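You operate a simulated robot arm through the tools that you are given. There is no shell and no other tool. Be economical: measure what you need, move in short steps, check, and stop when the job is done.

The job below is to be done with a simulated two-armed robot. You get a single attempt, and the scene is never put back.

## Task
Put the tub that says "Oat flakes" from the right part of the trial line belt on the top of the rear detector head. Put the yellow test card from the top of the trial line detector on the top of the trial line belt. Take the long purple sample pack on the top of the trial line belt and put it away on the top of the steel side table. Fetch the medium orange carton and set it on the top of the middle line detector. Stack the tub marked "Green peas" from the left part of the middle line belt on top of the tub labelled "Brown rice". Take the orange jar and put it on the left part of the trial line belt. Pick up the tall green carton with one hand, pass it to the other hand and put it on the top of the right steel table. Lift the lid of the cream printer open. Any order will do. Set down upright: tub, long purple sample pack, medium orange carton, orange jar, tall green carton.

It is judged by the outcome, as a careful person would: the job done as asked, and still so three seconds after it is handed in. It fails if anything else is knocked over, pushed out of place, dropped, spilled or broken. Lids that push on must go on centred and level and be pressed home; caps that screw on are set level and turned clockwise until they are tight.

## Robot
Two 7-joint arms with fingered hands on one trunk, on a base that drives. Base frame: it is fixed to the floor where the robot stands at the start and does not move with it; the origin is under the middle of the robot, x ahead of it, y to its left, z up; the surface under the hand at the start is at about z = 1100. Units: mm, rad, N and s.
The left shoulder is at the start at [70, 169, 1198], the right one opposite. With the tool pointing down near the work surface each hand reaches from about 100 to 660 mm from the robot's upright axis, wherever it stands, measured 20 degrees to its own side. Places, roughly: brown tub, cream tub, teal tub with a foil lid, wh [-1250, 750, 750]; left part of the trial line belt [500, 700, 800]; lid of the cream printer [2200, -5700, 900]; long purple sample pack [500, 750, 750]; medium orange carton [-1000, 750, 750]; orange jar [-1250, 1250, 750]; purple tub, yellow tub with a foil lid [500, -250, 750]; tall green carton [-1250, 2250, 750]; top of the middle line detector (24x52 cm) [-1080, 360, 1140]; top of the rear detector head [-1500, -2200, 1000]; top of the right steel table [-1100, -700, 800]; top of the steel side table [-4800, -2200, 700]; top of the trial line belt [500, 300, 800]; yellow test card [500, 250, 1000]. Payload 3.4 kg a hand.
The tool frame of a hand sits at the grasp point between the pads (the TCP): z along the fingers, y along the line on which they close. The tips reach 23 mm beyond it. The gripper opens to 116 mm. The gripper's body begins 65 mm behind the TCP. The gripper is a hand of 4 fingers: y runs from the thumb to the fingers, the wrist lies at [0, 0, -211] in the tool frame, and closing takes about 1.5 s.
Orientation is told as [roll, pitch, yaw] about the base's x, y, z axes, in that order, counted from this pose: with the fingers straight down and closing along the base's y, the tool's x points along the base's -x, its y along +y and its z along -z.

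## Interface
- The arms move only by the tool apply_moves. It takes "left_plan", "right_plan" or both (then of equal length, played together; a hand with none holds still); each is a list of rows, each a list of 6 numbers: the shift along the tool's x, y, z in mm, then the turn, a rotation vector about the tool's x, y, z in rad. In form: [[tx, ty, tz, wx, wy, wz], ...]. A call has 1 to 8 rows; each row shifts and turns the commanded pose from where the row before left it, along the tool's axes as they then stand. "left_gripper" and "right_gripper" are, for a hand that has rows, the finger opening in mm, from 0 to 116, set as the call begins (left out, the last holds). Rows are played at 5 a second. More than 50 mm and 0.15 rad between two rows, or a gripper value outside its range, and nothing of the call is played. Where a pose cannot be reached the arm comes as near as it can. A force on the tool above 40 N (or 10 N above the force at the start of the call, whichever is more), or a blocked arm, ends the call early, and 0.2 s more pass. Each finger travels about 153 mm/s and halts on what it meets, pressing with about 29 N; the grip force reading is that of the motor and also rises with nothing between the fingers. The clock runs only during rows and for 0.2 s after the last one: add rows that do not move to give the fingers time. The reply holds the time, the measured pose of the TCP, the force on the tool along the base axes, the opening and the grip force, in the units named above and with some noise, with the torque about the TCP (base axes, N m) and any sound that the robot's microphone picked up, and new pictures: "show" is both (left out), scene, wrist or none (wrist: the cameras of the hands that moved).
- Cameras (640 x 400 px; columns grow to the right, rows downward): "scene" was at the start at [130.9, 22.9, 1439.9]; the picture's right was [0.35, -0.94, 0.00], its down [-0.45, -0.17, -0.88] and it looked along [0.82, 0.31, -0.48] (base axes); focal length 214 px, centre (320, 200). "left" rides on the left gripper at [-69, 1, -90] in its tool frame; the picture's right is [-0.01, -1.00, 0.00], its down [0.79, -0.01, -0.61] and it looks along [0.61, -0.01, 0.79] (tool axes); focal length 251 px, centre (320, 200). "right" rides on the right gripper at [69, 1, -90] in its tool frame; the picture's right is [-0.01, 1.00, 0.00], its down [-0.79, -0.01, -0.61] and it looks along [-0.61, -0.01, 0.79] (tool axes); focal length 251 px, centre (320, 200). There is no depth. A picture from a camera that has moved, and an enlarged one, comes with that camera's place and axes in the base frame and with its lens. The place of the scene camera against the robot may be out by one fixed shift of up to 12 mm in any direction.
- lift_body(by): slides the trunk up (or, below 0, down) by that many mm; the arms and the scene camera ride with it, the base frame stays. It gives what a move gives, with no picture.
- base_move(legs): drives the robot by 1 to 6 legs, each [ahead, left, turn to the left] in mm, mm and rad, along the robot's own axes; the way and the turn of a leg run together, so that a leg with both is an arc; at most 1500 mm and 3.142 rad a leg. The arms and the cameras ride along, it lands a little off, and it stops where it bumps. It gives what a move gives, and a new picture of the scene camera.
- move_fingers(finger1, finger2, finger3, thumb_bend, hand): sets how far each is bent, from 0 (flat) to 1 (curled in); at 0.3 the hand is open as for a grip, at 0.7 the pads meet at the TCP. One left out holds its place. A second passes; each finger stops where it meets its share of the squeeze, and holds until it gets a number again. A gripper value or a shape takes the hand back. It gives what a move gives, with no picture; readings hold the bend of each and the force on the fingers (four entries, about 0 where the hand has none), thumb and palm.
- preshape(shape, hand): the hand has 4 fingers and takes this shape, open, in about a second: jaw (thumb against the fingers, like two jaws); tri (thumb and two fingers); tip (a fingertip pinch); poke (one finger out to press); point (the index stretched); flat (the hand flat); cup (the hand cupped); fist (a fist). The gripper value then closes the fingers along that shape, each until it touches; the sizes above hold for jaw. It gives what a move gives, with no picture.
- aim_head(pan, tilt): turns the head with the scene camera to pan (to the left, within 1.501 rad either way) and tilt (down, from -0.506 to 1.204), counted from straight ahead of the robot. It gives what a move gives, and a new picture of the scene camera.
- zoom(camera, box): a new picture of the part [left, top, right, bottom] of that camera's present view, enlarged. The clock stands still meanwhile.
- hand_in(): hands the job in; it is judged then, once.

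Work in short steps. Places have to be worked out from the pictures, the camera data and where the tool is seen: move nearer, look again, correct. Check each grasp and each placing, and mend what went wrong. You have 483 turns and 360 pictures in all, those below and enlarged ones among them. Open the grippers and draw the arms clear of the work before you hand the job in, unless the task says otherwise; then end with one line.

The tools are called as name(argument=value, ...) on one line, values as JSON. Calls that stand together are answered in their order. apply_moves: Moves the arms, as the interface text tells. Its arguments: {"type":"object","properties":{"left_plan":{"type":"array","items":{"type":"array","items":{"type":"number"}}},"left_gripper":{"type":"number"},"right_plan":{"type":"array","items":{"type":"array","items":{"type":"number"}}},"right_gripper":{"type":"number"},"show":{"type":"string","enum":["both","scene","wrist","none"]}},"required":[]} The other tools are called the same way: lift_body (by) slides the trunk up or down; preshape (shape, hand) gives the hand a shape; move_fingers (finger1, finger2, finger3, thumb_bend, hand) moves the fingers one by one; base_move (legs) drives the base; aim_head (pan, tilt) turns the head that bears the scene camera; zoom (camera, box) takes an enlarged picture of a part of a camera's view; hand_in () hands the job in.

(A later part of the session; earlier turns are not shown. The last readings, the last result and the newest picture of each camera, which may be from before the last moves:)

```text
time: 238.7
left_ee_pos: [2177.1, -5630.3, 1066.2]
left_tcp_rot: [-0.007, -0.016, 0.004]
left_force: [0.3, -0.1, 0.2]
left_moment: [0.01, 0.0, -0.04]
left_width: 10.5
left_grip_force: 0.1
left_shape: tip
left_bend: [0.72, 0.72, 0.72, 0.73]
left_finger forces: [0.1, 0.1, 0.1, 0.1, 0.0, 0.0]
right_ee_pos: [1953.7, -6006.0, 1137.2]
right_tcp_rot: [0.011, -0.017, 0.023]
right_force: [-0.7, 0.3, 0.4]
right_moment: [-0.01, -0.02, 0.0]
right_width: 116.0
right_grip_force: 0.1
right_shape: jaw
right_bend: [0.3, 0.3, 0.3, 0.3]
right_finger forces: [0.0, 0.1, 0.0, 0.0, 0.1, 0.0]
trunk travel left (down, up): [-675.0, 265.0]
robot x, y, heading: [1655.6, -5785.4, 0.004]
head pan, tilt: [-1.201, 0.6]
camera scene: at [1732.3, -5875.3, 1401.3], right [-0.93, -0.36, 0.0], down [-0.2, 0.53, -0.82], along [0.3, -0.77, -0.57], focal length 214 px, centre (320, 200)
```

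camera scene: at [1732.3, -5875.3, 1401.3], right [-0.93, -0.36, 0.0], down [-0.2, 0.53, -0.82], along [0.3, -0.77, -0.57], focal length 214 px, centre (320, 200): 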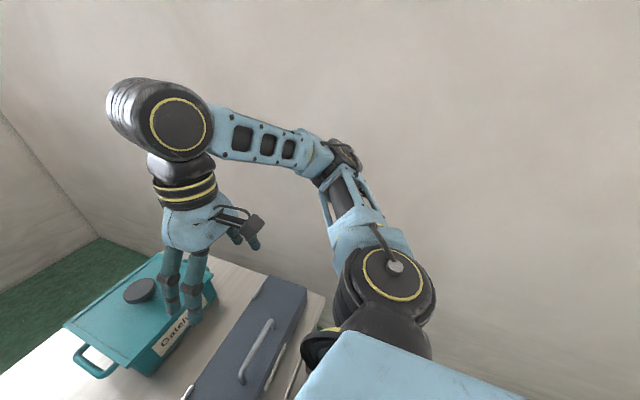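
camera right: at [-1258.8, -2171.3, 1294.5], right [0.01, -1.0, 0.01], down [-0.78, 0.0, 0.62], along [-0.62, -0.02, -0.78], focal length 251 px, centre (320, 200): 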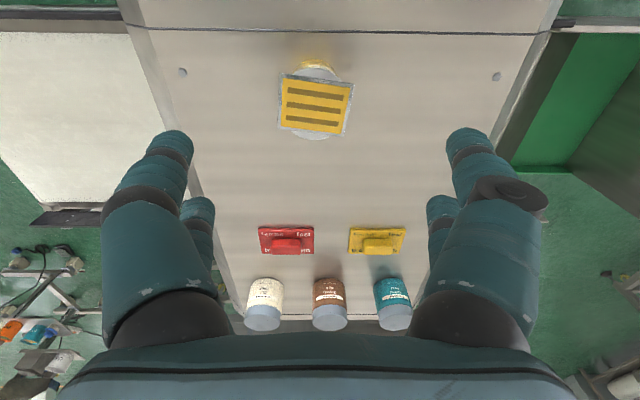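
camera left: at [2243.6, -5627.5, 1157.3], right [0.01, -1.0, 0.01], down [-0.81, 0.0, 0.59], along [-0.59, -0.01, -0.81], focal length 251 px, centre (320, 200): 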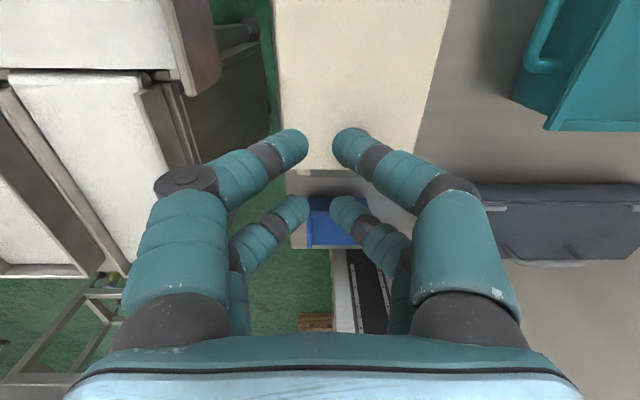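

I rotate the robot slightly right (so the lid lies ~25° to the left side) and move a bit closer.

base_move(legs=[[45, 0, -0.2]])

aim_head(pan=0.45, tilt=0.7)

```text
time: 240.0
left_ee_pos: [2205.9, -5719.7, 1065.8]
left_tcp_rot: [-0.006, -0.015, -0.142]
left_force: [0.3, 1.3, 0.3]
left_moment: [-0.01, 0.0, 0.0]
left_width: 10.2
left_grip_force: 0.0
left_shape: tip
left_bend: [0.72, 0.72, 0.72, 0.73]
left_finger forces: [0.0, 0.1, 0.0, 0.0, 0.0, 0.1]
right_ee_pos: [1929.3, -6058.9, 1136.1]
right_tcp_rot: [0.012, -0.019, -0.124]
right_force: [-0.9, -0.2, 1.2]
right_moment: [-0.01, -0.03, -0.02]
right_width: 115.6
right_grip_force: 0.1
right_shape: jaw
right_bend: [0.3, 0.3, 0.3, 0.3]
right_finger forces: [0.0, 0.0, 0.1, 0.0, 0.0, 0.0]
trunk travel left (down, up): [-675.0, 265.0]
robot x, y, heading: [1661.3, -5794.8, -0.151]
head pan, tilt: [-1.201, 0.6]
stopped in leg 1: the robot was blocked; the commanded pose is now the measured one
camera scene: at [1730.9, -5899.5, 1401.1], right [-0.98, -0.22, 0.0], down [-0.13, 0.55, -0.82], along [0.18, -0.8, -0.57], focal length 214 px, centre (320, 200)
```

scene: 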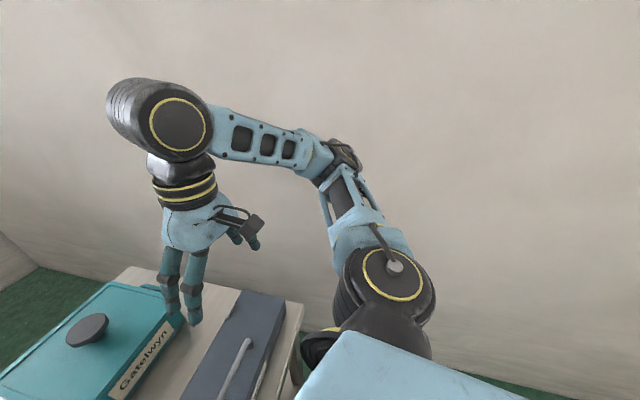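

```text
time: 241.7
left_ee_pos: [2205.6, -5718.1, 1065.7]
left_tcp_rot: [-0.007, -0.017, -0.143]
left_force: [0.2, 0.1, -0.7]
left_moment: [0.0, -0.01, 0.03]
left_width: 10.3
left_grip_force: 0.0
left_shape: tip
left_bend: [0.72, 0.72, 0.72, 0.73]
left_finger forces: [0.0, 0.0, 0.0, 0.0, 0.0, 0.1]
right_ee_pos: [1929.0, -6057.1, 1135.5]
right_tcp_rot: [0.01, -0.019, -0.123]
right_force: [-0.4, -0.2, 0.3]
right_moment: [0.0, 0.02, 0.02]
right_width: 115.9
right_grip_force: 0.1
right_shape: jaw
right_bend: [0.3, 0.3, 0.3, 0.3]
right_finger forces: [0.1, 0.0, 0.1, 0.0, 0.0, 0.0]
trunk travel left (down, up): [-675.0, 265.0]
robot x, y, heading: [1666.4, -5792.3, -0.15]
head pan, tilt: [0.45, 0.7]
camera scene: at [1792.0, -5785.9, 1392.6], right [0.3, -0.95, 0.0], down [-0.61, -0.19, -0.76], along [0.73, 0.23, -0.64], focal length 214 px, centre (320, 200)
```

scene: 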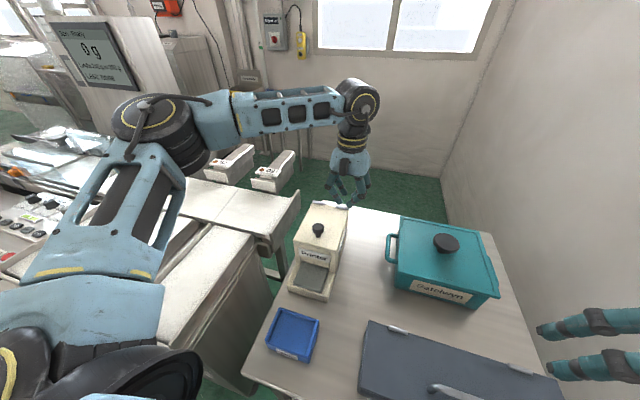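

The base is now as near as it gets. I identify which finger number is which, to pinch with just one pair.

move_fingers(hand="left", finger1=0.3, finger2=0.5)

zoom(camera="left", box=[0, 0, 640, 400])

```text
time: 242.7
left_ee_pos: [2206.3, -5717.8, 1067.4]
left_tcp_rot: [-0.007, -0.018, -0.143]
left_force: [1.0, 0.2, -0.1]
left_moment: [0.02, 0.02, -0.01]
left_width: 63.8
left_grip_force: 0.1
left_shape: fingers
left_bend: [0.3, 0.5, 0.72, 0.73]
left_finger forces: [0.1, 0.0, 0.0, 0.0, 0.1, 0.0]
right_ee_pos: [1929.1, -6057.8, 1135.8]
right_tcp_rot: [0.01, -0.017, -0.121]
right_force: [0.5, 0.8, -0.8]
right_moment: [0.0, 0.05, 0.0]
right_width: 115.8
right_grip_force: 0.3
right_shape: jaw
right_bend: [0.3, 0.3, 0.3, 0.3]
right_finger forces: [0.0, 0.1, 0.1, 0.1, 0.0, 0.1]
trunk travel left (down, up): [-675.0, 265.0]
robot x, y, heading: [1664.3, -5799.1, -0.148]
head pan, tilt: [0.45, 0.7]
```

```text
1.00 times, centred on (320, 200) of left (not enlarged: the box is as wide or as high as the picture)
camera zoom: at [2271.1, -5725.7, 1157.4], right [-0.13, -0.99, 0.01], down [-0.8, 0.11, 0.59], along [-0.59, 0.07, -0.81], focal length 251 px, centre (320, 200)
```

zoom: 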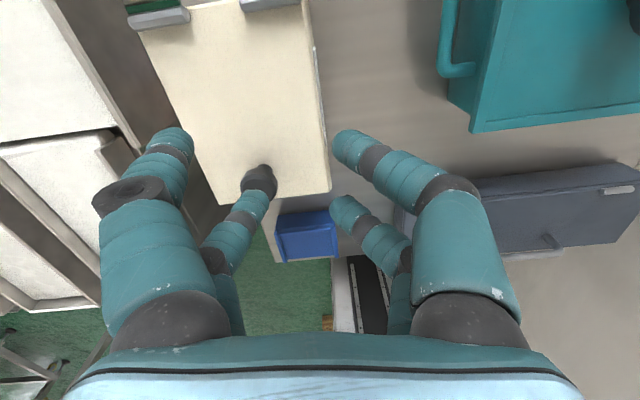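

move_fingers(hand="left", finger1=0.3, finger2=0.4, finger3=0.3, thumb_bend=0.55)

zoom(camera="left", box=[0, 0, 640, 400])

```text
time: 243.7
left_ee_pos: [2205.6, -5718.5, 1066.0]
left_tcp_rot: [-0.008, -0.018, -0.145]
left_force: [-0.4, -0.6, 0.0]
left_moment: [-0.01, -0.02, -0.01]
left_width: 79.9
left_grip_force: 0.1
left_shape: fingers
left_bend: [0.3, 0.4, 0.3, 0.55]
left_finger forces: [0.1, 0.1, 0.0, 0.0, 0.0, 0.0]
right_ee_pos: [1928.9, -6057.2, 1136.3]
right_tcp_rot: [0.01, -0.017, -0.122]
right_force: [-0.8, 0.0, -1.3]
right_moment: [0.0, -0.03, 0.03]
right_width: 115.9
right_grip_force: 0.1
right_shape: jaw
right_bend: [0.3, 0.3, 0.3, 0.3]
right_finger forces: [0.0, 0.0, 0.0, 0.0, 0.0, 0.0]
trunk travel left (down, up): [-675.0, 265.0]
robot x, y, heading: [1671.5, -5791.9, -0.146]
head pan, tilt: [0.45, 0.7]
```

```text
1.00 times, centred on (320, 200) of left (not enlarged: the box is as wide or as high as the picture)
camera zoom: at [2271.1, -5725.7, 1157.4], right [-0.13, -0.99, 0.01], down [-0.8, 0.11, 0.59], along [-0.59, 0.07, -0.81], focal length 251 px, centre (320, 200)
```

zoom: 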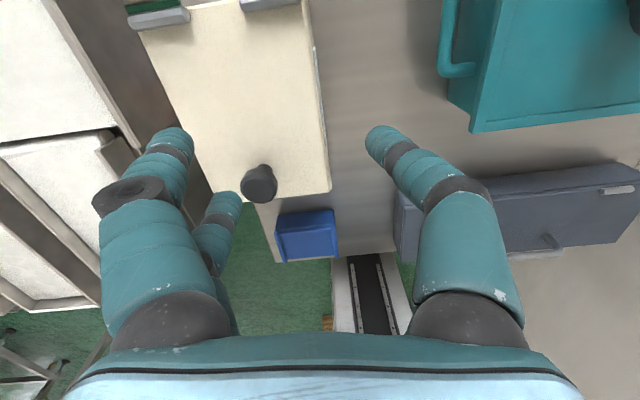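

Finger 2 and finger 3 form the -x pair. I open these, stretch the others away, and move over the knob with yaw 0.

move_fingers(hand="left", finger1=0.0, finger2=0.45, finger3=0.45, thumb_bend=0.0)

apply_moves(left_plan=[[17, 28, 0, 0, 0, -0.07], [17, 28, 0, 0, 0, -0.07], [0, 0, 30, 0, 0, 0], [0, 0, 0, 0, 0, 0]])

```text
time: 244.7
left_ee_pos: [2203.7, -5718.0, 1065.9]
left_tcp_rot: [-0.007, -0.018, -0.143]
left_force: [0.1, -0.1, 0.9]
left_moment: [0.0, -0.03, 0.0]
left_width: 168.6
left_grip_force: 0.1
left_shape: fingers
left_bend: [0.0, 0.45, 0.45, 0.0]
left_finger forces: [0.0, 0.1, 0.0, 0.0, 0.0, 0.1]
right_ee_pos: [1929.9, -6058.9, 1136.2]
right_tcp_rot: [0.01, -0.016, -0.124]
right_force: [-0.3, 0.4, 0.4]
right_moment: [-0.01, 0.02, -0.01]
right_width: 115.9
right_grip_force: 0.0
right_shape: jaw
right_bend: [0.3, 0.3, 0.3, 0.3]
right_finger forces: [0.1, 0.1, 0.0, 0.1, 0.0, 0.0]
trunk travel left (down, up): [-675.0, 265.0]
robot x, y, heading: [1664.6, -5793.5, -0.146]
head pan, tilt: [0.45, 0.7]
```

```text
time: 245.7
left_ee_pos: [2175.2, -5658.4, 1037.5]
left_tcp_rot: [-0.01, -0.016, -0.003]
left_force: [0.0, 0.4, -0.5]
left_moment: [-0.01, -0.04, -0.01]
left_width: 168.7
left_grip_force: 0.1
left_shape: fingers
left_bend: [0.0, 0.45, 0.45, 0.0]
left_finger forces: [0.0, 0.0, 0.1, 0.0, 0.0, 0.0]
right_ee_pos: [1929.1, -6057.5, 1136.2]
right_tcp_rot: [0.01, -0.019, -0.122]
right_force: [-0.4, -0.2, 0.0]
right_moment: [-0.03, 0.03, -0.01]
right_width: 115.6
right_grip_force: 0.1
right_shape: jaw
right_bend: [0.3, 0.3, 0.3, 0.3]
right_finger forces: [0.0, 0.1, 0.0, 0.0, 0.1, 0.1]
trunk travel left (down, up): [-675.0, 265.0]
robot x, y, heading: [1669.5, -5793.8, -0.144]
head pan, tilt: [0.45, 0.7]
camera scene: at [1791.5, -5785.3, 1392.7], right [0.3, -0.95, 0.0], down [-0.61, -0.19, -0.77], along [0.73, 0.23, -0.64], focal length 214 px, centre (320, 200)
camera left: at [2241.7, -5656.4, 1127.8], right [0.01, -1.0, 0.01], down [-0.8, 0.0, 0.59], along [-0.59, -0.01, -0.8], focal length 251 px, centre (320, 200)
```

scene: 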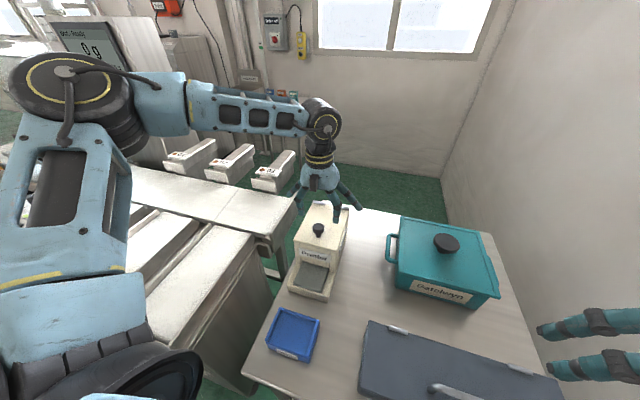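
left: 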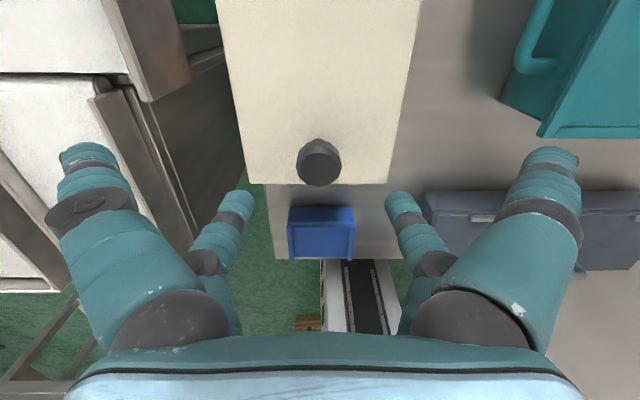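

Knob at [2156,-5657,969], centred for the finger 2/3 pair. I lower to TCP z≈976.

apply_moves(left_plan=[[0, 0, 25, 0, 0, 0], [0, 0, 20, 0, 0, 0], [0, 0, 16, 0, 0, 0], [0, 0, 0, 0, 0, 0]])

```text
time: 246.7
left_ee_pos: [2177.1, -5662.5, 973.6]
left_tcp_rot: [-0.009, -0.015, -0.003]
left_force: [-0.2, 0.1, 0.3]
left_moment: [0.01, -0.01, -0.02]
left_width: 168.6
left_grip_force: 0.0
left_shape: fingers
left_bend: [0.0, 0.45, 0.45, 0.0]
left_finger forces: [0.0, 0.1, 0.0, 0.1, 0.0, 0.1]
right_ee_pos: [1929.3, -6058.0, 1136.5]
right_tcp_rot: [0.011, -0.018, -0.123]
right_force: [-0.2, 0.5, -0.8]
right_moment: [0.02, 0.0, 0.01]
right_width: 115.9
right_grip_force: 0.0
right_shape: jaw
right_bend: [0.3, 0.3, 0.3, 0.3]
right_finger forces: [0.1, 0.0, 0.1, 0.1, 0.0, 0.1]
trunk travel left (down, up): [-675.0, 265.0]
robot x, y, heading: [1662.6, -5794.9, -0.151]
head pan, tilt: [0.45, 0.7]
camera scene: at [1791.9, -5785.8, 1392.6], right [0.3, -0.95, 0.0], down [-0.61, -0.19, -0.76], along [0.73, 0.23, -0.64], focal length 214 px, centre (320, 200)
camera left: at [2243.2, -5660.8, 1064.1], right [0.01, -1.0, 0.01], down [-0.8, 0.0, 0.59], along [-0.59, -0.01, -0.8], focal length 251 px, centre (320, 200)
```

scene: 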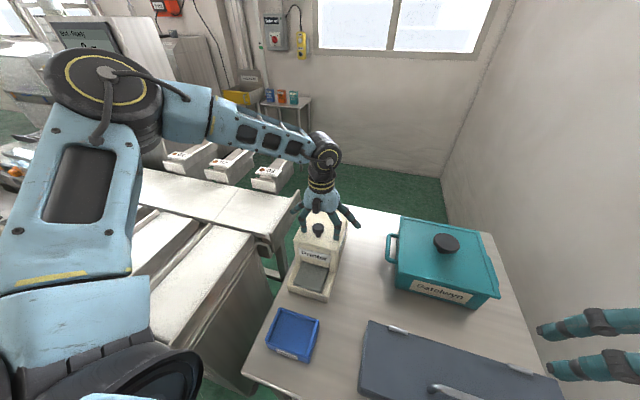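
left: 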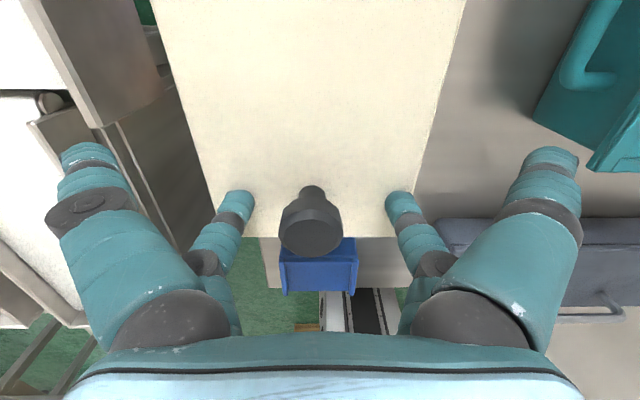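

The knob (head z≈950–969, lid ≈932) stands between the pair. I lower 6 mm, centre, and close fingers 2 and 3.

apply_moves(left_plan=[[0, 5, 6, 0, 0, 0], [0, 0, 0, 0, 0, 0]], show="none")

move_fingers(hand="left", finger2=0.75, finger3=0.75)

zoom(camera="left", box=[0, 0, 640, 400])

```text
time: 247.3
left_ee_pos: [2176.0, -5659.2, 971.2]
left_tcp_rot: [-0.008, -0.023, -0.006]
left_force: [7.8, -5.7, 33.9]
left_moment: [1.42, 0.49, -0.26]
left_width: 168.7
left_grip_force: 16.6
left_shape: fingers
left_bend: [0.0, 0.52, 0.45, 0.0]
left_finger forces: [0.0, 32.9, 0.4, 0.1, 0.0, 0.0]
right_ee_pos: [1925.6, -6059.0, 1136.5]
right_tcp_rot: [0.014, -0.021, -0.121]
right_force: [0.9, -0.7, 0.6]
right_moment: [0.02, 0.01, 0.02]
right_width: 115.9
right_grip_force: 0.1
right_shape: jaw
right_bend: [0.3, 0.3, 0.3, 0.3]
right_finger forces: [0.1, 0.0, 0.1, 0.0, 0.0, 0.0]
trunk travel left (down, up): [-675.0, 265.0]
robot x, y, heading: [1660.5, -5795.0, -0.148]
head pan, tilt: [0.45, 0.7]
```

```text
time: 248.3
left_ee_pos: [2174.1, -5656.2, 967.6]
left_tcp_rot: [-0.009, -0.017, -0.004]
left_force: [-3.9, 2.3, 13.3]
left_moment: [0.04, 0.4, 0.01]
left_width: 168.8
left_grip_force: 14.7
left_shape: fingers
left_bend: [0.0, 0.73, 0.73, 0.0]
left_finger forces: [0.0, 15.9, 13.4, 0.1, 0.0, 0.0]
right_ee_pos: [1927.5, -6056.9, 1136.4]
right_tcp_rot: [0.012, -0.021, -0.122]
right_force: [-0.1, -0.1, 0.5]
right_moment: [0.02, -0.02, 0.0]
right_width: 116.0
right_grip_force: 0.0
right_shape: jaw
right_bend: [0.3, 0.3, 0.3, 0.3]
right_finger forces: [0.1, 0.0, 0.1, 0.1, 0.0, 0.1]
trunk travel left (down, up): [-675.0, 265.0]
robot x, y, heading: [1667.8, -5794.6, -0.144]
head pan, tilt: [0.45, 0.7]
```

```text
1.00 times, centred on (320, 200) of left (not enlarged: the box is as wide or as high as the picture)
camera zoom: at [2240.7, -5654.1, 1059.7], right [0.01, -1.0, 0.01], down [-0.81, 0.0, 0.59], along [-0.59, -0.01, -0.81], focal length 251 px, centre (320, 200)
```

zoom: 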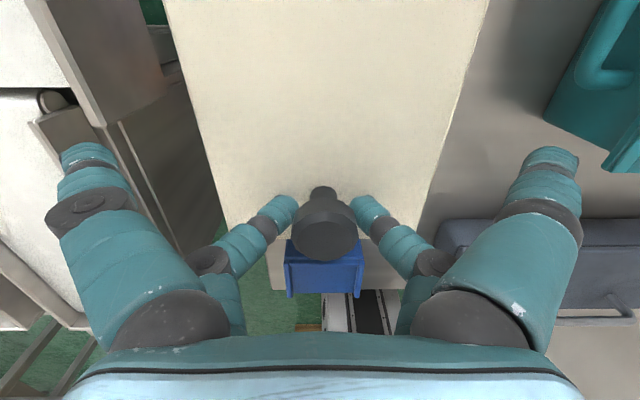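

The tips hold the stem under the knob's head. To get more reach for the arc, I let go, raise the trunk 150 mm, lower the hand by the same and grip again.

move_fingers(hand="left", finger2=0.45, finger3=0.45)

lift_body(by=150)

apply_moves(left_plan=[[0, 0, 40, 0, 0, 0], [0, 0, 40, 0, 0, 0], [0, 0, 40, 0, 0, 0], [0, 0, 20, 0, 0, 0], [0, 0, 0, 0, 0, 0]], show="wrist")

```text
time: 249.3
left_ee_pos: [2174.4, -5657.4, 969.8]
left_tcp_rot: [-0.007, -0.021, -0.003]
left_force: [0.2, -0.8, 31.3]
left_moment: [-0.14, 0.67, -0.01]
left_width: 168.8
left_grip_force: 16.1
left_shape: fingers
left_bend: [0.0, 0.69, 0.66, 0.0]
left_finger forces: [0.1, 14.0, 17.3, 0.1, 0.0, 0.1]
right_ee_pos: [1925.6, -6058.3, 1136.4]
right_tcp_rot: [0.013, -0.021, -0.122]
right_force: [0.4, -0.7, 0.5]
right_moment: [0.03, 0.0, 0.01]
right_width: 116.1
right_grip_force: 0.1
right_shape: jaw
right_bend: [0.3, 0.3, 0.3, 0.3]
right_finger forces: [0.0, 0.1, 0.1, 0.1, 0.0, 0.1]
trunk travel left (down, up): [-675.0, 265.0]
robot x, y, heading: [1666.4, -5793.9, -0.143]
head pan, tilt: [0.45, 0.7]
```

```text
time: 251.0
left_ee_pos: [2176.8, -5657.1, 1117.4]
left_tcp_rot: [-0.009, -0.016, -0.005]
left_force: [0.7, 0.4, 0.0]
left_moment: [0.01, 0.02, 0.0]
left_width: 168.9
left_grip_force: 0.1
left_shape: fingers
left_bend: [0.0, 0.45, 0.45, 0.0]
left_finger forces: [0.0, 0.1, 0.0, 0.1, 0.0, 0.1]
right_ee_pos: [1929.4, -6057.0, 1285.3]
right_tcp_rot: [0.01, -0.018, -0.123]
right_force: [0.3, 1.0, -0.1]
right_moment: [0.0, 0.0, -0.03]
right_width: 116.0
right_grip_force: 0.0
right_shape: jaw
right_bend: [0.3, 0.3, 0.3, 0.3]
right_finger forces: [0.0, 0.0, 0.0, 0.0, 0.1, 0.0]
trunk travel left (down, up): [-825.0, 115.0]
robot x, y, heading: [1664.7, -5795.3, -0.145]
head pan, tilt: [0.45, 0.7]
```

```text
time: 252.2
left_ee_pos: [2174.5, -5649.0, 988.0]
left_tcp_rot: [-0.012, -0.015, -0.003]
left_force: [0.1, 0.3, -0.1]
left_moment: [-0.01, 0.01, -0.01]
left_width: 168.8
left_grip_force: 0.2
left_shape: fingers
left_bend: [0.0, 0.45, 0.45, 0.0]
left_finger forces: [0.0, 0.0, 0.0, 0.1, 0.1, 0.0]
left hand out of reach, approached as far as the arm can: row 4
right_ee_pos: [1929.3, -6058.4, 1286.5]
right_tcp_rot: [0.012, -0.016, -0.12]
right_force: [0.0, -0.1, -0.1]
right_moment: [0.01, 0.01, 0.0]
right_width: 116.2
right_grip_force: 0.1
right_shape: jaw
right_bend: [0.3, 0.3, 0.3, 0.3]
right_finger forces: [0.0, 0.0, 0.0, 0.1, 0.0, 0.0]
trunk travel left (down, up): [-825.0, 115.0]
robot x, y, heading: [1666.1, -5796.3, -0.149]
head pan, tilt: [0.45, 0.7]
camera left: at [2240.4, -5646.8, 1079.3], right [0.01, -1.0, 0.01], down [-0.8, 0.0, 0.59], along [-0.59, -0.01, -0.8], focal length 251 px, centre (320, 200)
```

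left: 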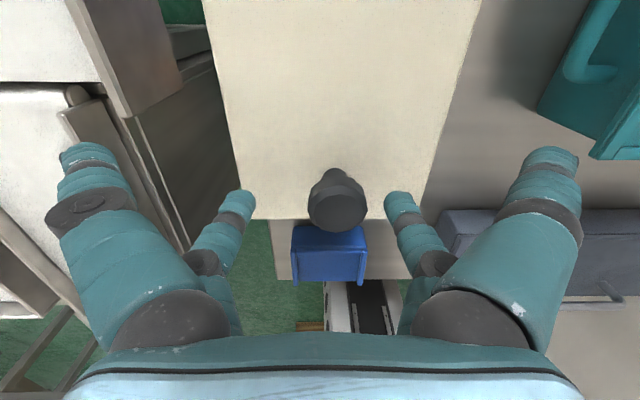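

Reach is worse that way; I return the trunk down by 150 and the hand up accordingly.

apply_moves(left_plan=[[0, 0, -40, 0, 0, 0], [0, 0, -40, 0, 0, 0], [0, 0, -40, 0, 0, 0], [0, -8, -20, 0, 0, 0]], show="none")

lift_body(by=-120)

apply_moves(left_plan=[[0, 0, 18, 0, 0, 0], [0, 0, 0, 0, 0, 0]], show="wrist")

```text
time: 253.2
left_ee_pos: [2172.9, -5660.6, 1129.1]
left_tcp_rot: [-0.008, -0.017, -0.005]
left_force: [0.9, 0.3, 0.5]
left_moment: [-0.01, 0.01, 0.01]
left_width: 168.8
left_grip_force: 0.0
left_shape: fingers
left_bend: [0.0, 0.45, 0.45, 0.0]
left_finger forces: [0.0, 0.0, 0.1, 0.1, 0.0, 0.0]
right_ee_pos: [1929.5, -6057.9, 1286.3]
right_tcp_rot: [0.01, -0.017, -0.121]
right_force: [0.4, 0.3, -0.4]
right_moment: [0.03, -0.02, 0.02]
right_width: 115.9
right_grip_force: 0.0
right_shape: jaw
right_bend: [0.3, 0.3, 0.3, 0.3]
right_finger forces: [0.0, 0.0, 0.1, 0.0, 0.0, 0.0]
trunk travel left (down, up): [-825.0, 115.0]
robot x, y, heading: [1665.2, -5793.9, -0.145]
head pan, tilt: [0.45, 0.7]
```

```text
time: 254.7
left_ee_pos: [2172.0, -5660.7, 1008.2]
left_tcp_rot: [-0.008, -0.015, -0.003]
left_force: [-0.6, -0.1, -0.3]
left_moment: [0.02, 0.05, 0.02]
left_width: 168.9
left_grip_force: 0.0
left_shape: fingers
left_bend: [0.0, 0.45, 0.45, 0.0]
left_finger forces: [0.1, 0.0, 0.0, 0.0, 0.0, 0.0]
right_ee_pos: [1929.1, -6057.0, 1165.8]
right_tcp_rot: [0.009, -0.017, -0.122]
right_force: [-0.5, -0.1, -0.8]
right_moment: [0.0, 0.01, 0.03]
right_width: 116.0
right_grip_force: 0.0
right_shape: jaw
right_bend: [0.3, 0.3, 0.3, 0.3]
right_finger forces: [0.0, 0.1, 0.1, 0.0, 0.0, 0.0]
trunk travel left (down, up): [-705.0, 235.0]
robot x, y, heading: [1663.2, -5796.5, -0.152]
head pan, tilt: [0.45, 0.7]
```

```text
time: 255.3
left_ee_pos: [2173.5, -5659.9, 990.5]
left_tcp_rot: [-0.01, -0.019, -0.001]
left_force: [-0.2, 0.2, -0.1]
left_moment: [0.01, 0.02, 0.0]
left_width: 168.9
left_grip_force: 0.1
left_shape: fingers
left_bend: [0.0, 0.45, 0.45, 0.0]
left_finger forces: [0.0, 0.0, 0.0, 0.0, 0.0, 0.0]
right_ee_pos: [1929.5, -6058.5, 1166.7]
right_tcp_rot: [0.011, -0.017, -0.121]
right_force: [-0.3, 0.0, -0.7]
right_moment: [-0.02, 0.01, -0.02]
right_width: 115.9
right_grip_force: 0.0
right_shape: jaw
right_bend: [0.3, 0.3, 0.3, 0.3]
right_finger forces: [0.0, 0.2, 0.0, 0.0, 0.1, 0.1]
trunk travel left (down, up): [-705.0, 235.0]
robot x, y, heading: [1664.0, -5795.0, -0.148]
head pan, tilt: [0.45, 0.7]
camera left: at [2239.7, -5658.7, 1082.1], right [0.01, -1.0, 0.01], down [-0.8, 0.0, 0.59], along [-0.59, -0.01, -0.8], focal length 251 px, centre (320, 200)
```

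left: 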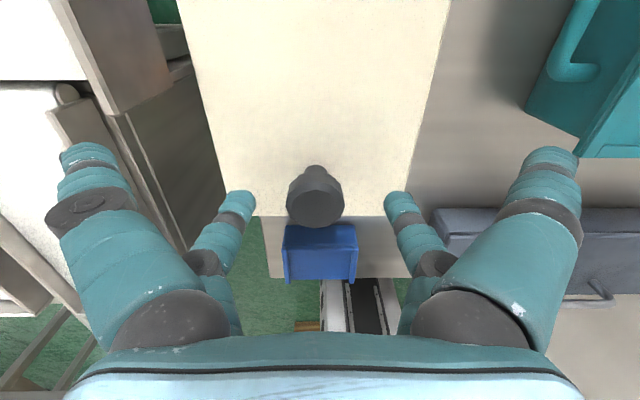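

Centred; lower to z≈974 and pinch the stem again.

apply_moves(left_plan=[[0, 2, 16, 0, 0, 0], [0, 0, 0, 0, 0, 0]], show="none")

move_fingers(hand="left", finger2=0.78, finger3=0.78)

zoom(camera="left", box=[160, 100, 480, 300])

```text
time: 255.9
left_ee_pos: [2175.1, -5658.7, 976.6]
left_tcp_rot: [-0.01, -0.014, -0.004]
left_force: [0.0, 0.8, -0.7]
left_moment: [-0.01, -0.01, -0.01]
left_width: 168.8
left_grip_force: 0.0
left_shape: fingers
left_bend: [0.0, 0.45, 0.45, 0.0]
left_finger forces: [0.0, 0.0, 0.0, 0.0, 0.1, 0.0]
right_ee_pos: [1929.6, -6057.8, 1165.5]
right_tcp_rot: [0.012, -0.019, -0.122]
right_force: [-0.4, 0.1, 0.1]
right_moment: [0.03, 0.0, 0.04]
right_width: 115.9
right_grip_force: 0.1
right_shape: jaw
right_bend: [0.3, 0.3, 0.3, 0.3]
right_finger forces: [0.0, 0.0, 0.0, 0.0, 0.0, 0.0]
trunk travel left (down, up): [-705.0, 235.0]
robot x, y, heading: [1663.1, -5795.0, -0.15]
head pan, tilt: [0.45, 0.7]
```

```text
time: 256.9
left_ee_pos: [2175.8, -5658.6, 974.9]
left_tcp_rot: [-0.009, -0.016, -0.004]
left_force: [-1.1, 1.0, -0.9]
left_moment: [0.05, 0.05, 0.0]
left_width: 168.6
left_grip_force: 8.3
left_shape: fingers
left_bend: [0.0, 0.61, 0.61, 0.0]
left_finger forces: [0.0, 8.2, 8.0, 0.0, 0.0, 0.0]
right_ee_pos: [1928.8, -6058.4, 1166.8]
right_tcp_rot: [0.008, -0.016, -0.122]
right_force: [-0.1, 0.0, -0.7]
right_moment: [-0.01, 0.01, 0.01]
right_width: 115.9
right_grip_force: 0.0
right_shape: jaw
right_bend: [0.3, 0.3, 0.3, 0.3]
right_finger forces: [0.1, 0.0, 0.0, 0.1, 0.0, 0.0]
trunk travel left (down, up): [-705.0, 235.0]
robot x, y, heading: [1667.5, -5795.1, -0.144]
head pan, tilt: [0.45, 0.7]
```

```text
2.00 times, centred on (320, 200) of left
camera zoom: at [2240.9, -5656.5, 1066.1], right [0.01, -1.0, 0.01], down [-0.8, 0.0, 0.59], along [-0.59, -0.01, -0.8], focal length 503 px, centre (320, 200)
```

zoom: 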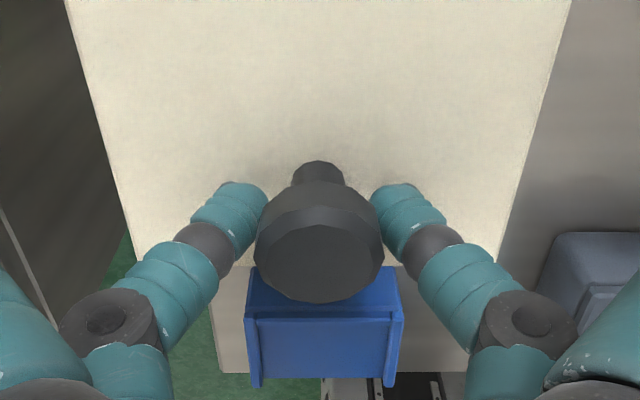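

It grips the head only lightly; I prefer the stem under the head. Open, go 5 mm lower and close again.

move_fingers(hand="left", finger2=0.5, finger3=0.5)

apply_moves(left_plan=[[0, 0, 4, 0, 0, 0], [0, 0, 0, 0, 0, 0]], show="none")

move_fingers(hand="left", finger2=0.8, finger3=0.8)

zoom(camera="left", box=[160, 100, 480, 300])

```text
time: 257.9
left_ee_pos: [2174.2, -5659.2, 975.4]
left_tcp_rot: [-0.007, -0.017, -0.003]
left_force: [-1.1, -0.4, 0.3]
left_moment: [-0.03, -0.05, 0.01]
left_width: 168.6
left_grip_force: 0.1
left_shape: fingers
left_bend: [0.0, 0.5, 0.5, 0.0]
left_finger forces: [0.0, 0.0, 0.1, 0.0, 0.1, 0.0]
right_ee_pos: [1929.4, -6056.5, 1166.2]
right_tcp_rot: [0.012, -0.018, -0.121]
right_force: [1.0, -0.2, 0.3]
right_moment: [-0.01, 0.0, 0.01]
right_width: 116.0
right_grip_force: 0.1
right_shape: jaw
right_bend: [0.3, 0.3, 0.3, 0.3]
right_finger forces: [0.0, 0.0, 0.0, 0.0, 0.0, 0.1]
trunk travel left (down, up): [-705.0, 235.0]
robot x, y, heading: [1664.9, -5797.1, -0.149]
head pan, tilt: [0.45, 0.7]
```

```text
time: 258.5
left_ee_pos: [2173.9, -5659.6, 971.4]
left_tcp_rot: [-0.009, -0.022, -0.005]
left_force: [5.2, -1.5, 23.2]
left_moment: [0.69, 0.34, -0.16]
left_width: 168.7
left_grip_force: 12.2
left_shape: fingers
left_bend: [0.0, 0.53, 0.5, 0.0]
left_finger forces: [0.0, 20.7, 2.9, 0.0, 0.0, 0.1]
right_ee_pos: [1927.8, -6059.6, 1165.9]
right_tcp_rot: [0.013, -0.02, -0.121]
right_force: [-0.5, -0.2, -0.3]
right_moment: [-0.02, 0.03, 0.01]
right_width: 116.2
right_grip_force: 0.0
right_shape: jaw
right_bend: [0.3, 0.3, 0.3, 0.3]
right_finger forces: [0.0, 0.1, 0.1, 0.0, 0.0, 0.0]
trunk travel left (down, up): [-705.0, 235.0]
robot x, y, heading: [1665.3, -5796.3, -0.148]
head pan, tilt: [0.45, 0.7]
```

```text
time: 259.5
left_ee_pos: [2173.1, -5659.4, 970.6]
left_tcp_rot: [-0.008, -0.015, -0.004]
left_force: [-5.2, 0.5, 4.0]
left_moment: [-0.03, 0.25, -0.01]
left_width: 168.7
left_grip_force: 12.2
left_shape: fingers
left_bend: [0.0, 0.71, 0.69, 0.0]
left_finger forces: [0.1, 11.3, 13.2, 0.0, 0.0, 0.0]
right_ee_pos: [1926.0, -6059.1, 1166.3]
right_tcp_rot: [0.012, -0.019, -0.122]
right_force: [-0.7, 0.9, 0.3]
right_moment: [0.01, -0.02, 0.0]
right_width: 115.9
right_grip_force: 0.0
right_shape: jaw
right_bend: [0.3, 0.3, 0.3, 0.3]
right_finger forces: [0.1, 0.1, 0.0, 0.1, 0.0, 0.0]
trunk travel left (down, up): [-705.0, 235.0]
robot x, y, heading: [1664.7, -5794.6, -0.141]
head pan, tilt: [0.45, 0.7]
```

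```text
2.00 times, centred on (320, 200) of left
camera zoom: at [2238.5, -5656.7, 1061.5], right [0.01, -1.0, 0.01], down [-0.8, 0.0, 0.59], along [-0.59, -0.01, -0.8], focal length 503 px, centre (320, 200)
```

zoom: 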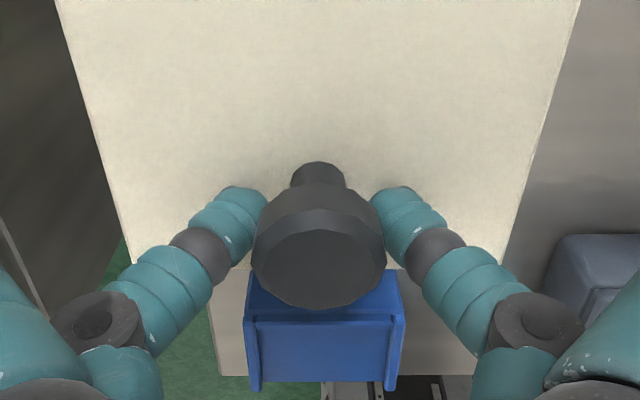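

Now the tips are on the stem. I lift along the lid's arc to about 30° and look.

apply_moves(left_plan=[[-3, 0, -17, 0, 0, 0], [-4.6, 0, -16.5, 0, 0, 0], [-7, 0, -16, 0, 0, 0], [-9, 0, -14.4, 0, 0, 0], [0, 0, 0, 0, 0, 0]])

```text
time: 260.7
left_ee_pos: [2195.8, -5659.0, 1037.9]
left_tcp_rot: [-0.008, -0.018, -0.003]
left_force: [-5.5, -2.2, 3.4]
left_moment: [-0.1, 0.25, 0.06]
left_width: 168.7
left_grip_force: 11.9
left_shape: fingers
left_bend: [0.0, 0.71, 0.69, 0.0]
left_finger forces: [0.0, 9.2, 14.6, 0.0, 0.0, 0.0]
right_ee_pos: [1928.1, -6058.4, 1167.2]
right_tcp_rot: [0.013, -0.019, -0.123]
right_force: [-0.7, 1.1, 0.1]
right_moment: [-0.04, 0.01, 0.02]
right_width: 115.8
right_grip_force: 0.0
right_shape: jaw
right_bend: [0.3, 0.3, 0.3, 0.3]
right_finger forces: [0.0, 0.1, 0.0, 0.0, 0.1, 0.0]
trunk travel left (down, up): [-705.0, 235.0]
robot x, y, heading: [1665.1, -5795.0, -0.143]
head pan, tilt: [0.45, 0.7]
camera scene: at [1789.6, -5786.3, 1422.9], right [0.3, -0.95, 0.0], down [-0.61, -0.19, -0.77], along [0.73, 0.23, -0.64], focal length 214 px, centre (320, 200)
camera left: at [2262.1, -5656.2, 1128.4], right [0.01, -1.0, 0.01], down [-0.81, 0.0, 0.59], along [-0.59, -0.01, -0.81], focal length 251 px, centre (320, 200)
```

scene: 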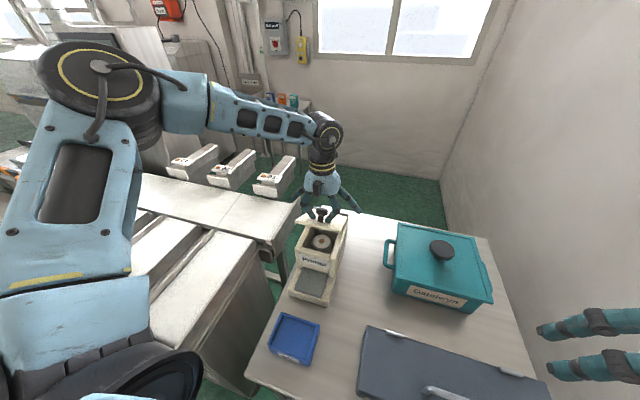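
left: 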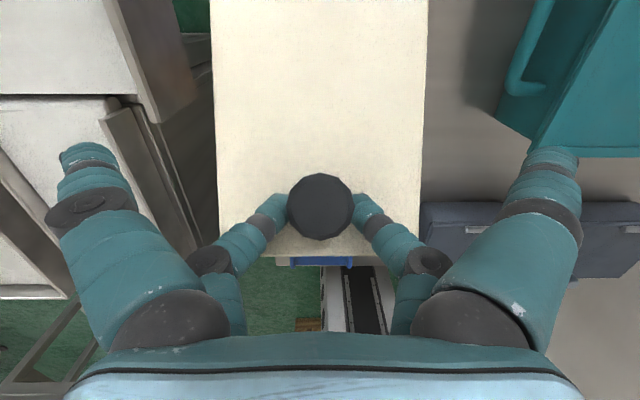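

The lid lifts and pivots fine. Continue the arc to 60°.

apply_moves(left_plan=[[-10.9, 0, -13.4, 0, 0, 0], [-12.5, 0, -11.8, 0, 0, 0], [-13.9, 0, -10.1, 0, 0, 0], [-15.1, 0, -8.2, 0, 0, 0], [0, 0, 0, 0, 0, 0]])

```text
time: 261.9
left_ee_pos: [2244.5, -5658.0, 1079.1]
left_tcp_rot: [-0.009, -0.018, -0.003]
left_force: [-2.9, -2.3, 6.2]
left_moment: [-0.06, 0.22, 0.04]
left_width: 168.9
left_grip_force: 10.5
left_shape: fingers
left_bend: [0.0, 0.71, 0.69, 0.0]
left_finger forces: [0.0, 8.9, 11.6, 0.0, 0.1, 0.0]
right_ee_pos: [1928.0, -6058.6, 1165.9]
right_tcp_rot: [0.011, -0.02, -0.122]
right_force: [-0.5, 0.0, -0.7]
right_moment: [-0.02, 0.04, 0.0]
right_width: 116.0
right_grip_force: 0.1
right_shape: jaw
right_bend: [0.3, 0.3, 0.3, 0.3]
right_finger forces: [0.0, 0.1, 0.1, 0.1, 0.1, 0.1]
trunk travel left (down, up): [-705.0, 235.0]
robot x, y, heading: [1662.3, -5793.2, -0.146]
head pan, tilt: [0.45, 0.7]
camera scene: at [1789.8, -5786.7, 1422.9], right [0.3, -0.95, 0.0], down [-0.61, -0.19, -0.77], along [0.73, 0.23, -0.64], focal length 214 px, centre (320, 200)
camera left: at [2310.4, -5655.7, 1170.7], right [0.01, -1.0, 0.01], down [-0.81, 0.0, 0.59], along [-0.59, -0.01, -0.81], focal length 251 px, centre (320, 200)
```

scene: 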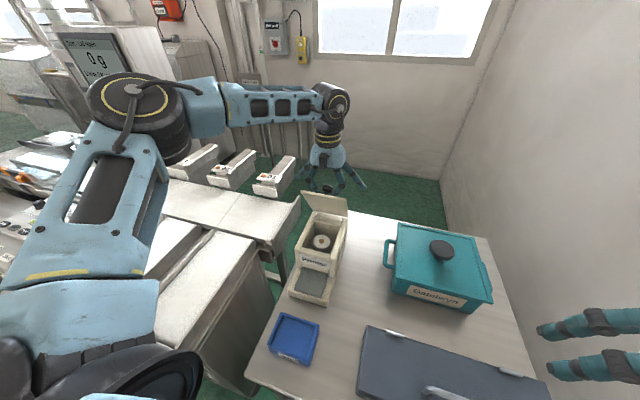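
left: 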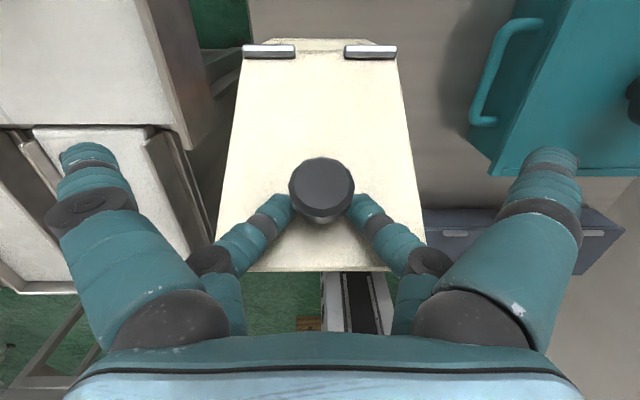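

Continue to ~105°, watching reach.

apply_moves(left_plan=[[-16.1, 0, -6.2, 0, 0, 0], [-16.7, 0, -4, 0, 0, 0], [-17.1, 0, -1.9, 0, 0, 0], [-17.2, 0, 0.5, 0, 0, 0], [0, 0, 0, 0, 0, 0]])

```text
time: 263.1
left_ee_pos: [2276.7, -5640.0, 1091.7]
left_tcp_rot: [-0.006, -0.022, -0.005]
left_force: [-3.6, -19.0, 13.9]
left_moment: [-0.87, 0.41, 0.24]
left_width: 168.8
left_grip_force: 10.7
left_shape: fingers
left_bend: [0.0, 0.74, 0.62, 0.0]
left_finger forces: [0.0, 0.0, 21.8, 0.0, 0.0, 0.1]
left hand out of reach, approached as far as the arm can: row 2, 3, 4
right_ee_pos: [1925.7, -6063.5, 1166.0]
right_tcp_rot: [0.016, -0.022, -0.123]
right_force: [0.2, -0.5, -0.1]
right_moment: [-0.02, -0.01, 0.02]
right_width: 116.0
right_grip_force: 0.2
right_shape: jaw
right_bend: [0.3, 0.3, 0.3, 0.3]
right_finger forces: [0.0, 0.0, 0.0, 0.0, 0.1, 0.1]
trunk travel left (down, up): [-705.0, 235.0]
robot x, y, heading: [1668.0, -5794.4, -0.147]
head pan, tilt: [0.45, 0.7]
camera scene: at [1787.9, -5792.7, 1423.3], right [0.3, -0.95, 0.0], down [-0.61, -0.19, -0.77], along [0.73, 0.23, -0.64], focal length 214 px, centre (320, 200)
camera left: at [2341.9, -5639.1, 1182.8], right [0.0, -1.0, 0.01], down [-0.81, 0.0, 0.59], along [-0.59, -0.01, -0.81], focal length 251 px, centre (320, 200)
```

scene: 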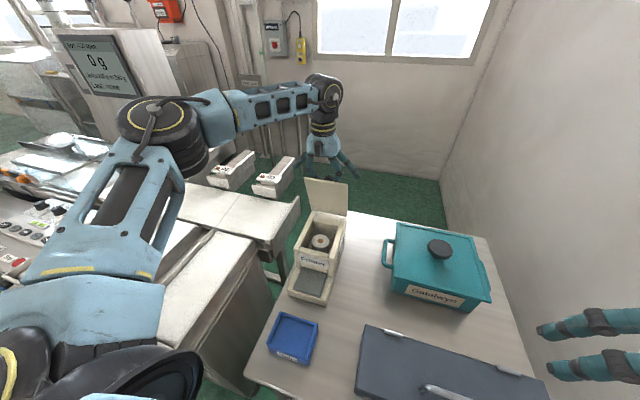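
left: 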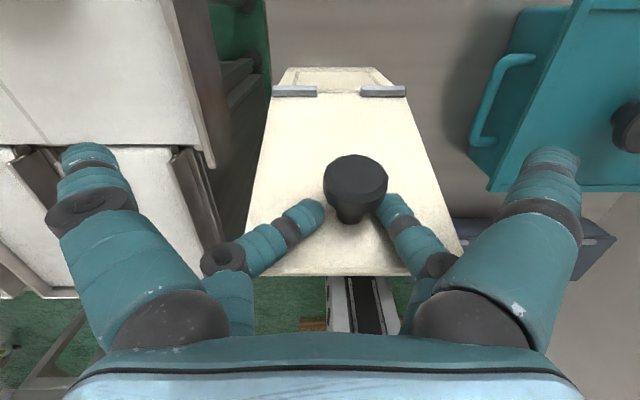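

The arm hit its reach limit at ~75°, drifting 18 mm in +y. A small right turn of the base corrects that and improves the reach angle.

base_move(legs=[[0, 0, -0.035]])

apply_moves(left_plan=[[-6, 3, -0.5, 0, 0, 0], [-8, 0, -0.5, 0, 0, 0], [-8, 0, 0, 0, 0, 0], [0, 0, 0, 0, 0, 0]])

```text
time: 263.9
left_ee_pos: [2280.8, -5656.1, 1090.5]
left_tcp_rot: [-0.009, -0.022, -0.039]
left_force: [-3.3, 1.3, 18.1]
left_moment: [0.05, 0.41, -0.04]
left_width: 168.9
left_grip_force: 12.5
left_shape: fingers
left_bend: [0.0, 0.73, 0.69, 0.0]
left_finger forces: [0.1, 14.1, 11.9, 0.0, 0.1, 0.0]
right_ee_pos: [1916.0, -6066.4, 1168.1]
right_tcp_rot: [0.012, -0.021, -0.157]
right_force: [0.3, -0.5, 0.0]
right_moment: [0.0, -0.02, 0.02]
right_width: 116.2
right_grip_force: 0.0
right_shape: jaw
right_bend: [0.3, 0.3, 0.3, 0.3]
right_finger forces: [0.1, 0.0, 0.0, 0.0, 0.0, 0.1]
trunk travel left (down, up): [-705.0, 235.0]
robot x, y, heading: [1666.2, -5793.9, -0.178]
head pan, tilt: [0.45, 0.7]
camera scene: at [1787.3, -5790.6, 1423.2], right [0.27, -0.96, 0.0], down [-0.62, -0.17, -0.77], along [0.74, 0.2, -0.64], focal length 214 px, centre (320, 200)
```

scene: 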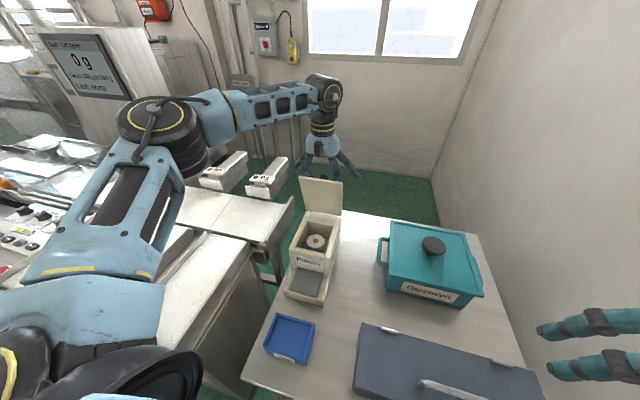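

```text
time: 264.9
left_ee_pos: [2289.8, -5647.8, 1090.5]
left_tcp_rot: [-0.006, -0.021, -0.038]
left_force: [-3.5, -13.6, 11.5]
left_moment: [-0.48, 0.32, 0.25]
left_width: 168.9
left_grip_force: 9.8
left_shape: fingers
left_bend: [0.0, 0.74, 0.64, 0.0]
left_finger forces: [0.0, 4.6, 15.8, 0.1, 0.0, 0.0]
left hand out of reach, approached as far as the arm can: row 2, 3
right_ee_pos: [1917.9, -6070.3, 1166.5]
right_tcp_rot: [0.014, -0.019, -0.157]
right_force: [0.3, -0.1, -0.1]
right_moment: [0.02, -0.01, 0.01]
right_width: 115.8
right_grip_force: 0.0
right_shape: jaw
right_bend: [0.3, 0.3, 0.3, 0.3]
right_finger forces: [0.1, 0.0, 0.1, 0.0, 0.1, 0.1]
trunk travel left (down, up): [-705.0, 235.0]
robot x, y, heading: [1664.2, -5792.9, -0.182]
head pan, tilt: [0.45, 0.7]
camera scene: at [1789.2, -5794.8, 1422.9], right [0.27, -0.96, 0.0], down [-0.62, -0.17, -0.77], along [0.74, 0.21, -0.64], focal length 214 px, centre (320, 200)
camera left: at [2355.4, -5647.9, 1181.9], right [-0.03, -1.0, 0.01], down [-0.81, 0.03, 0.59], along [-0.59, 0.01, -0.81], focal length 251 px, centre (320, 200)
```

scene: 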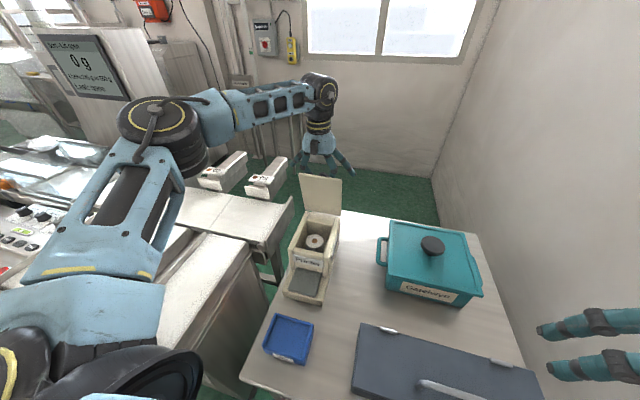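
left: 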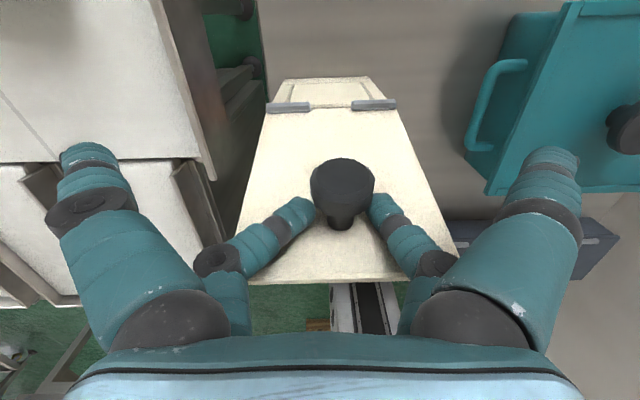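

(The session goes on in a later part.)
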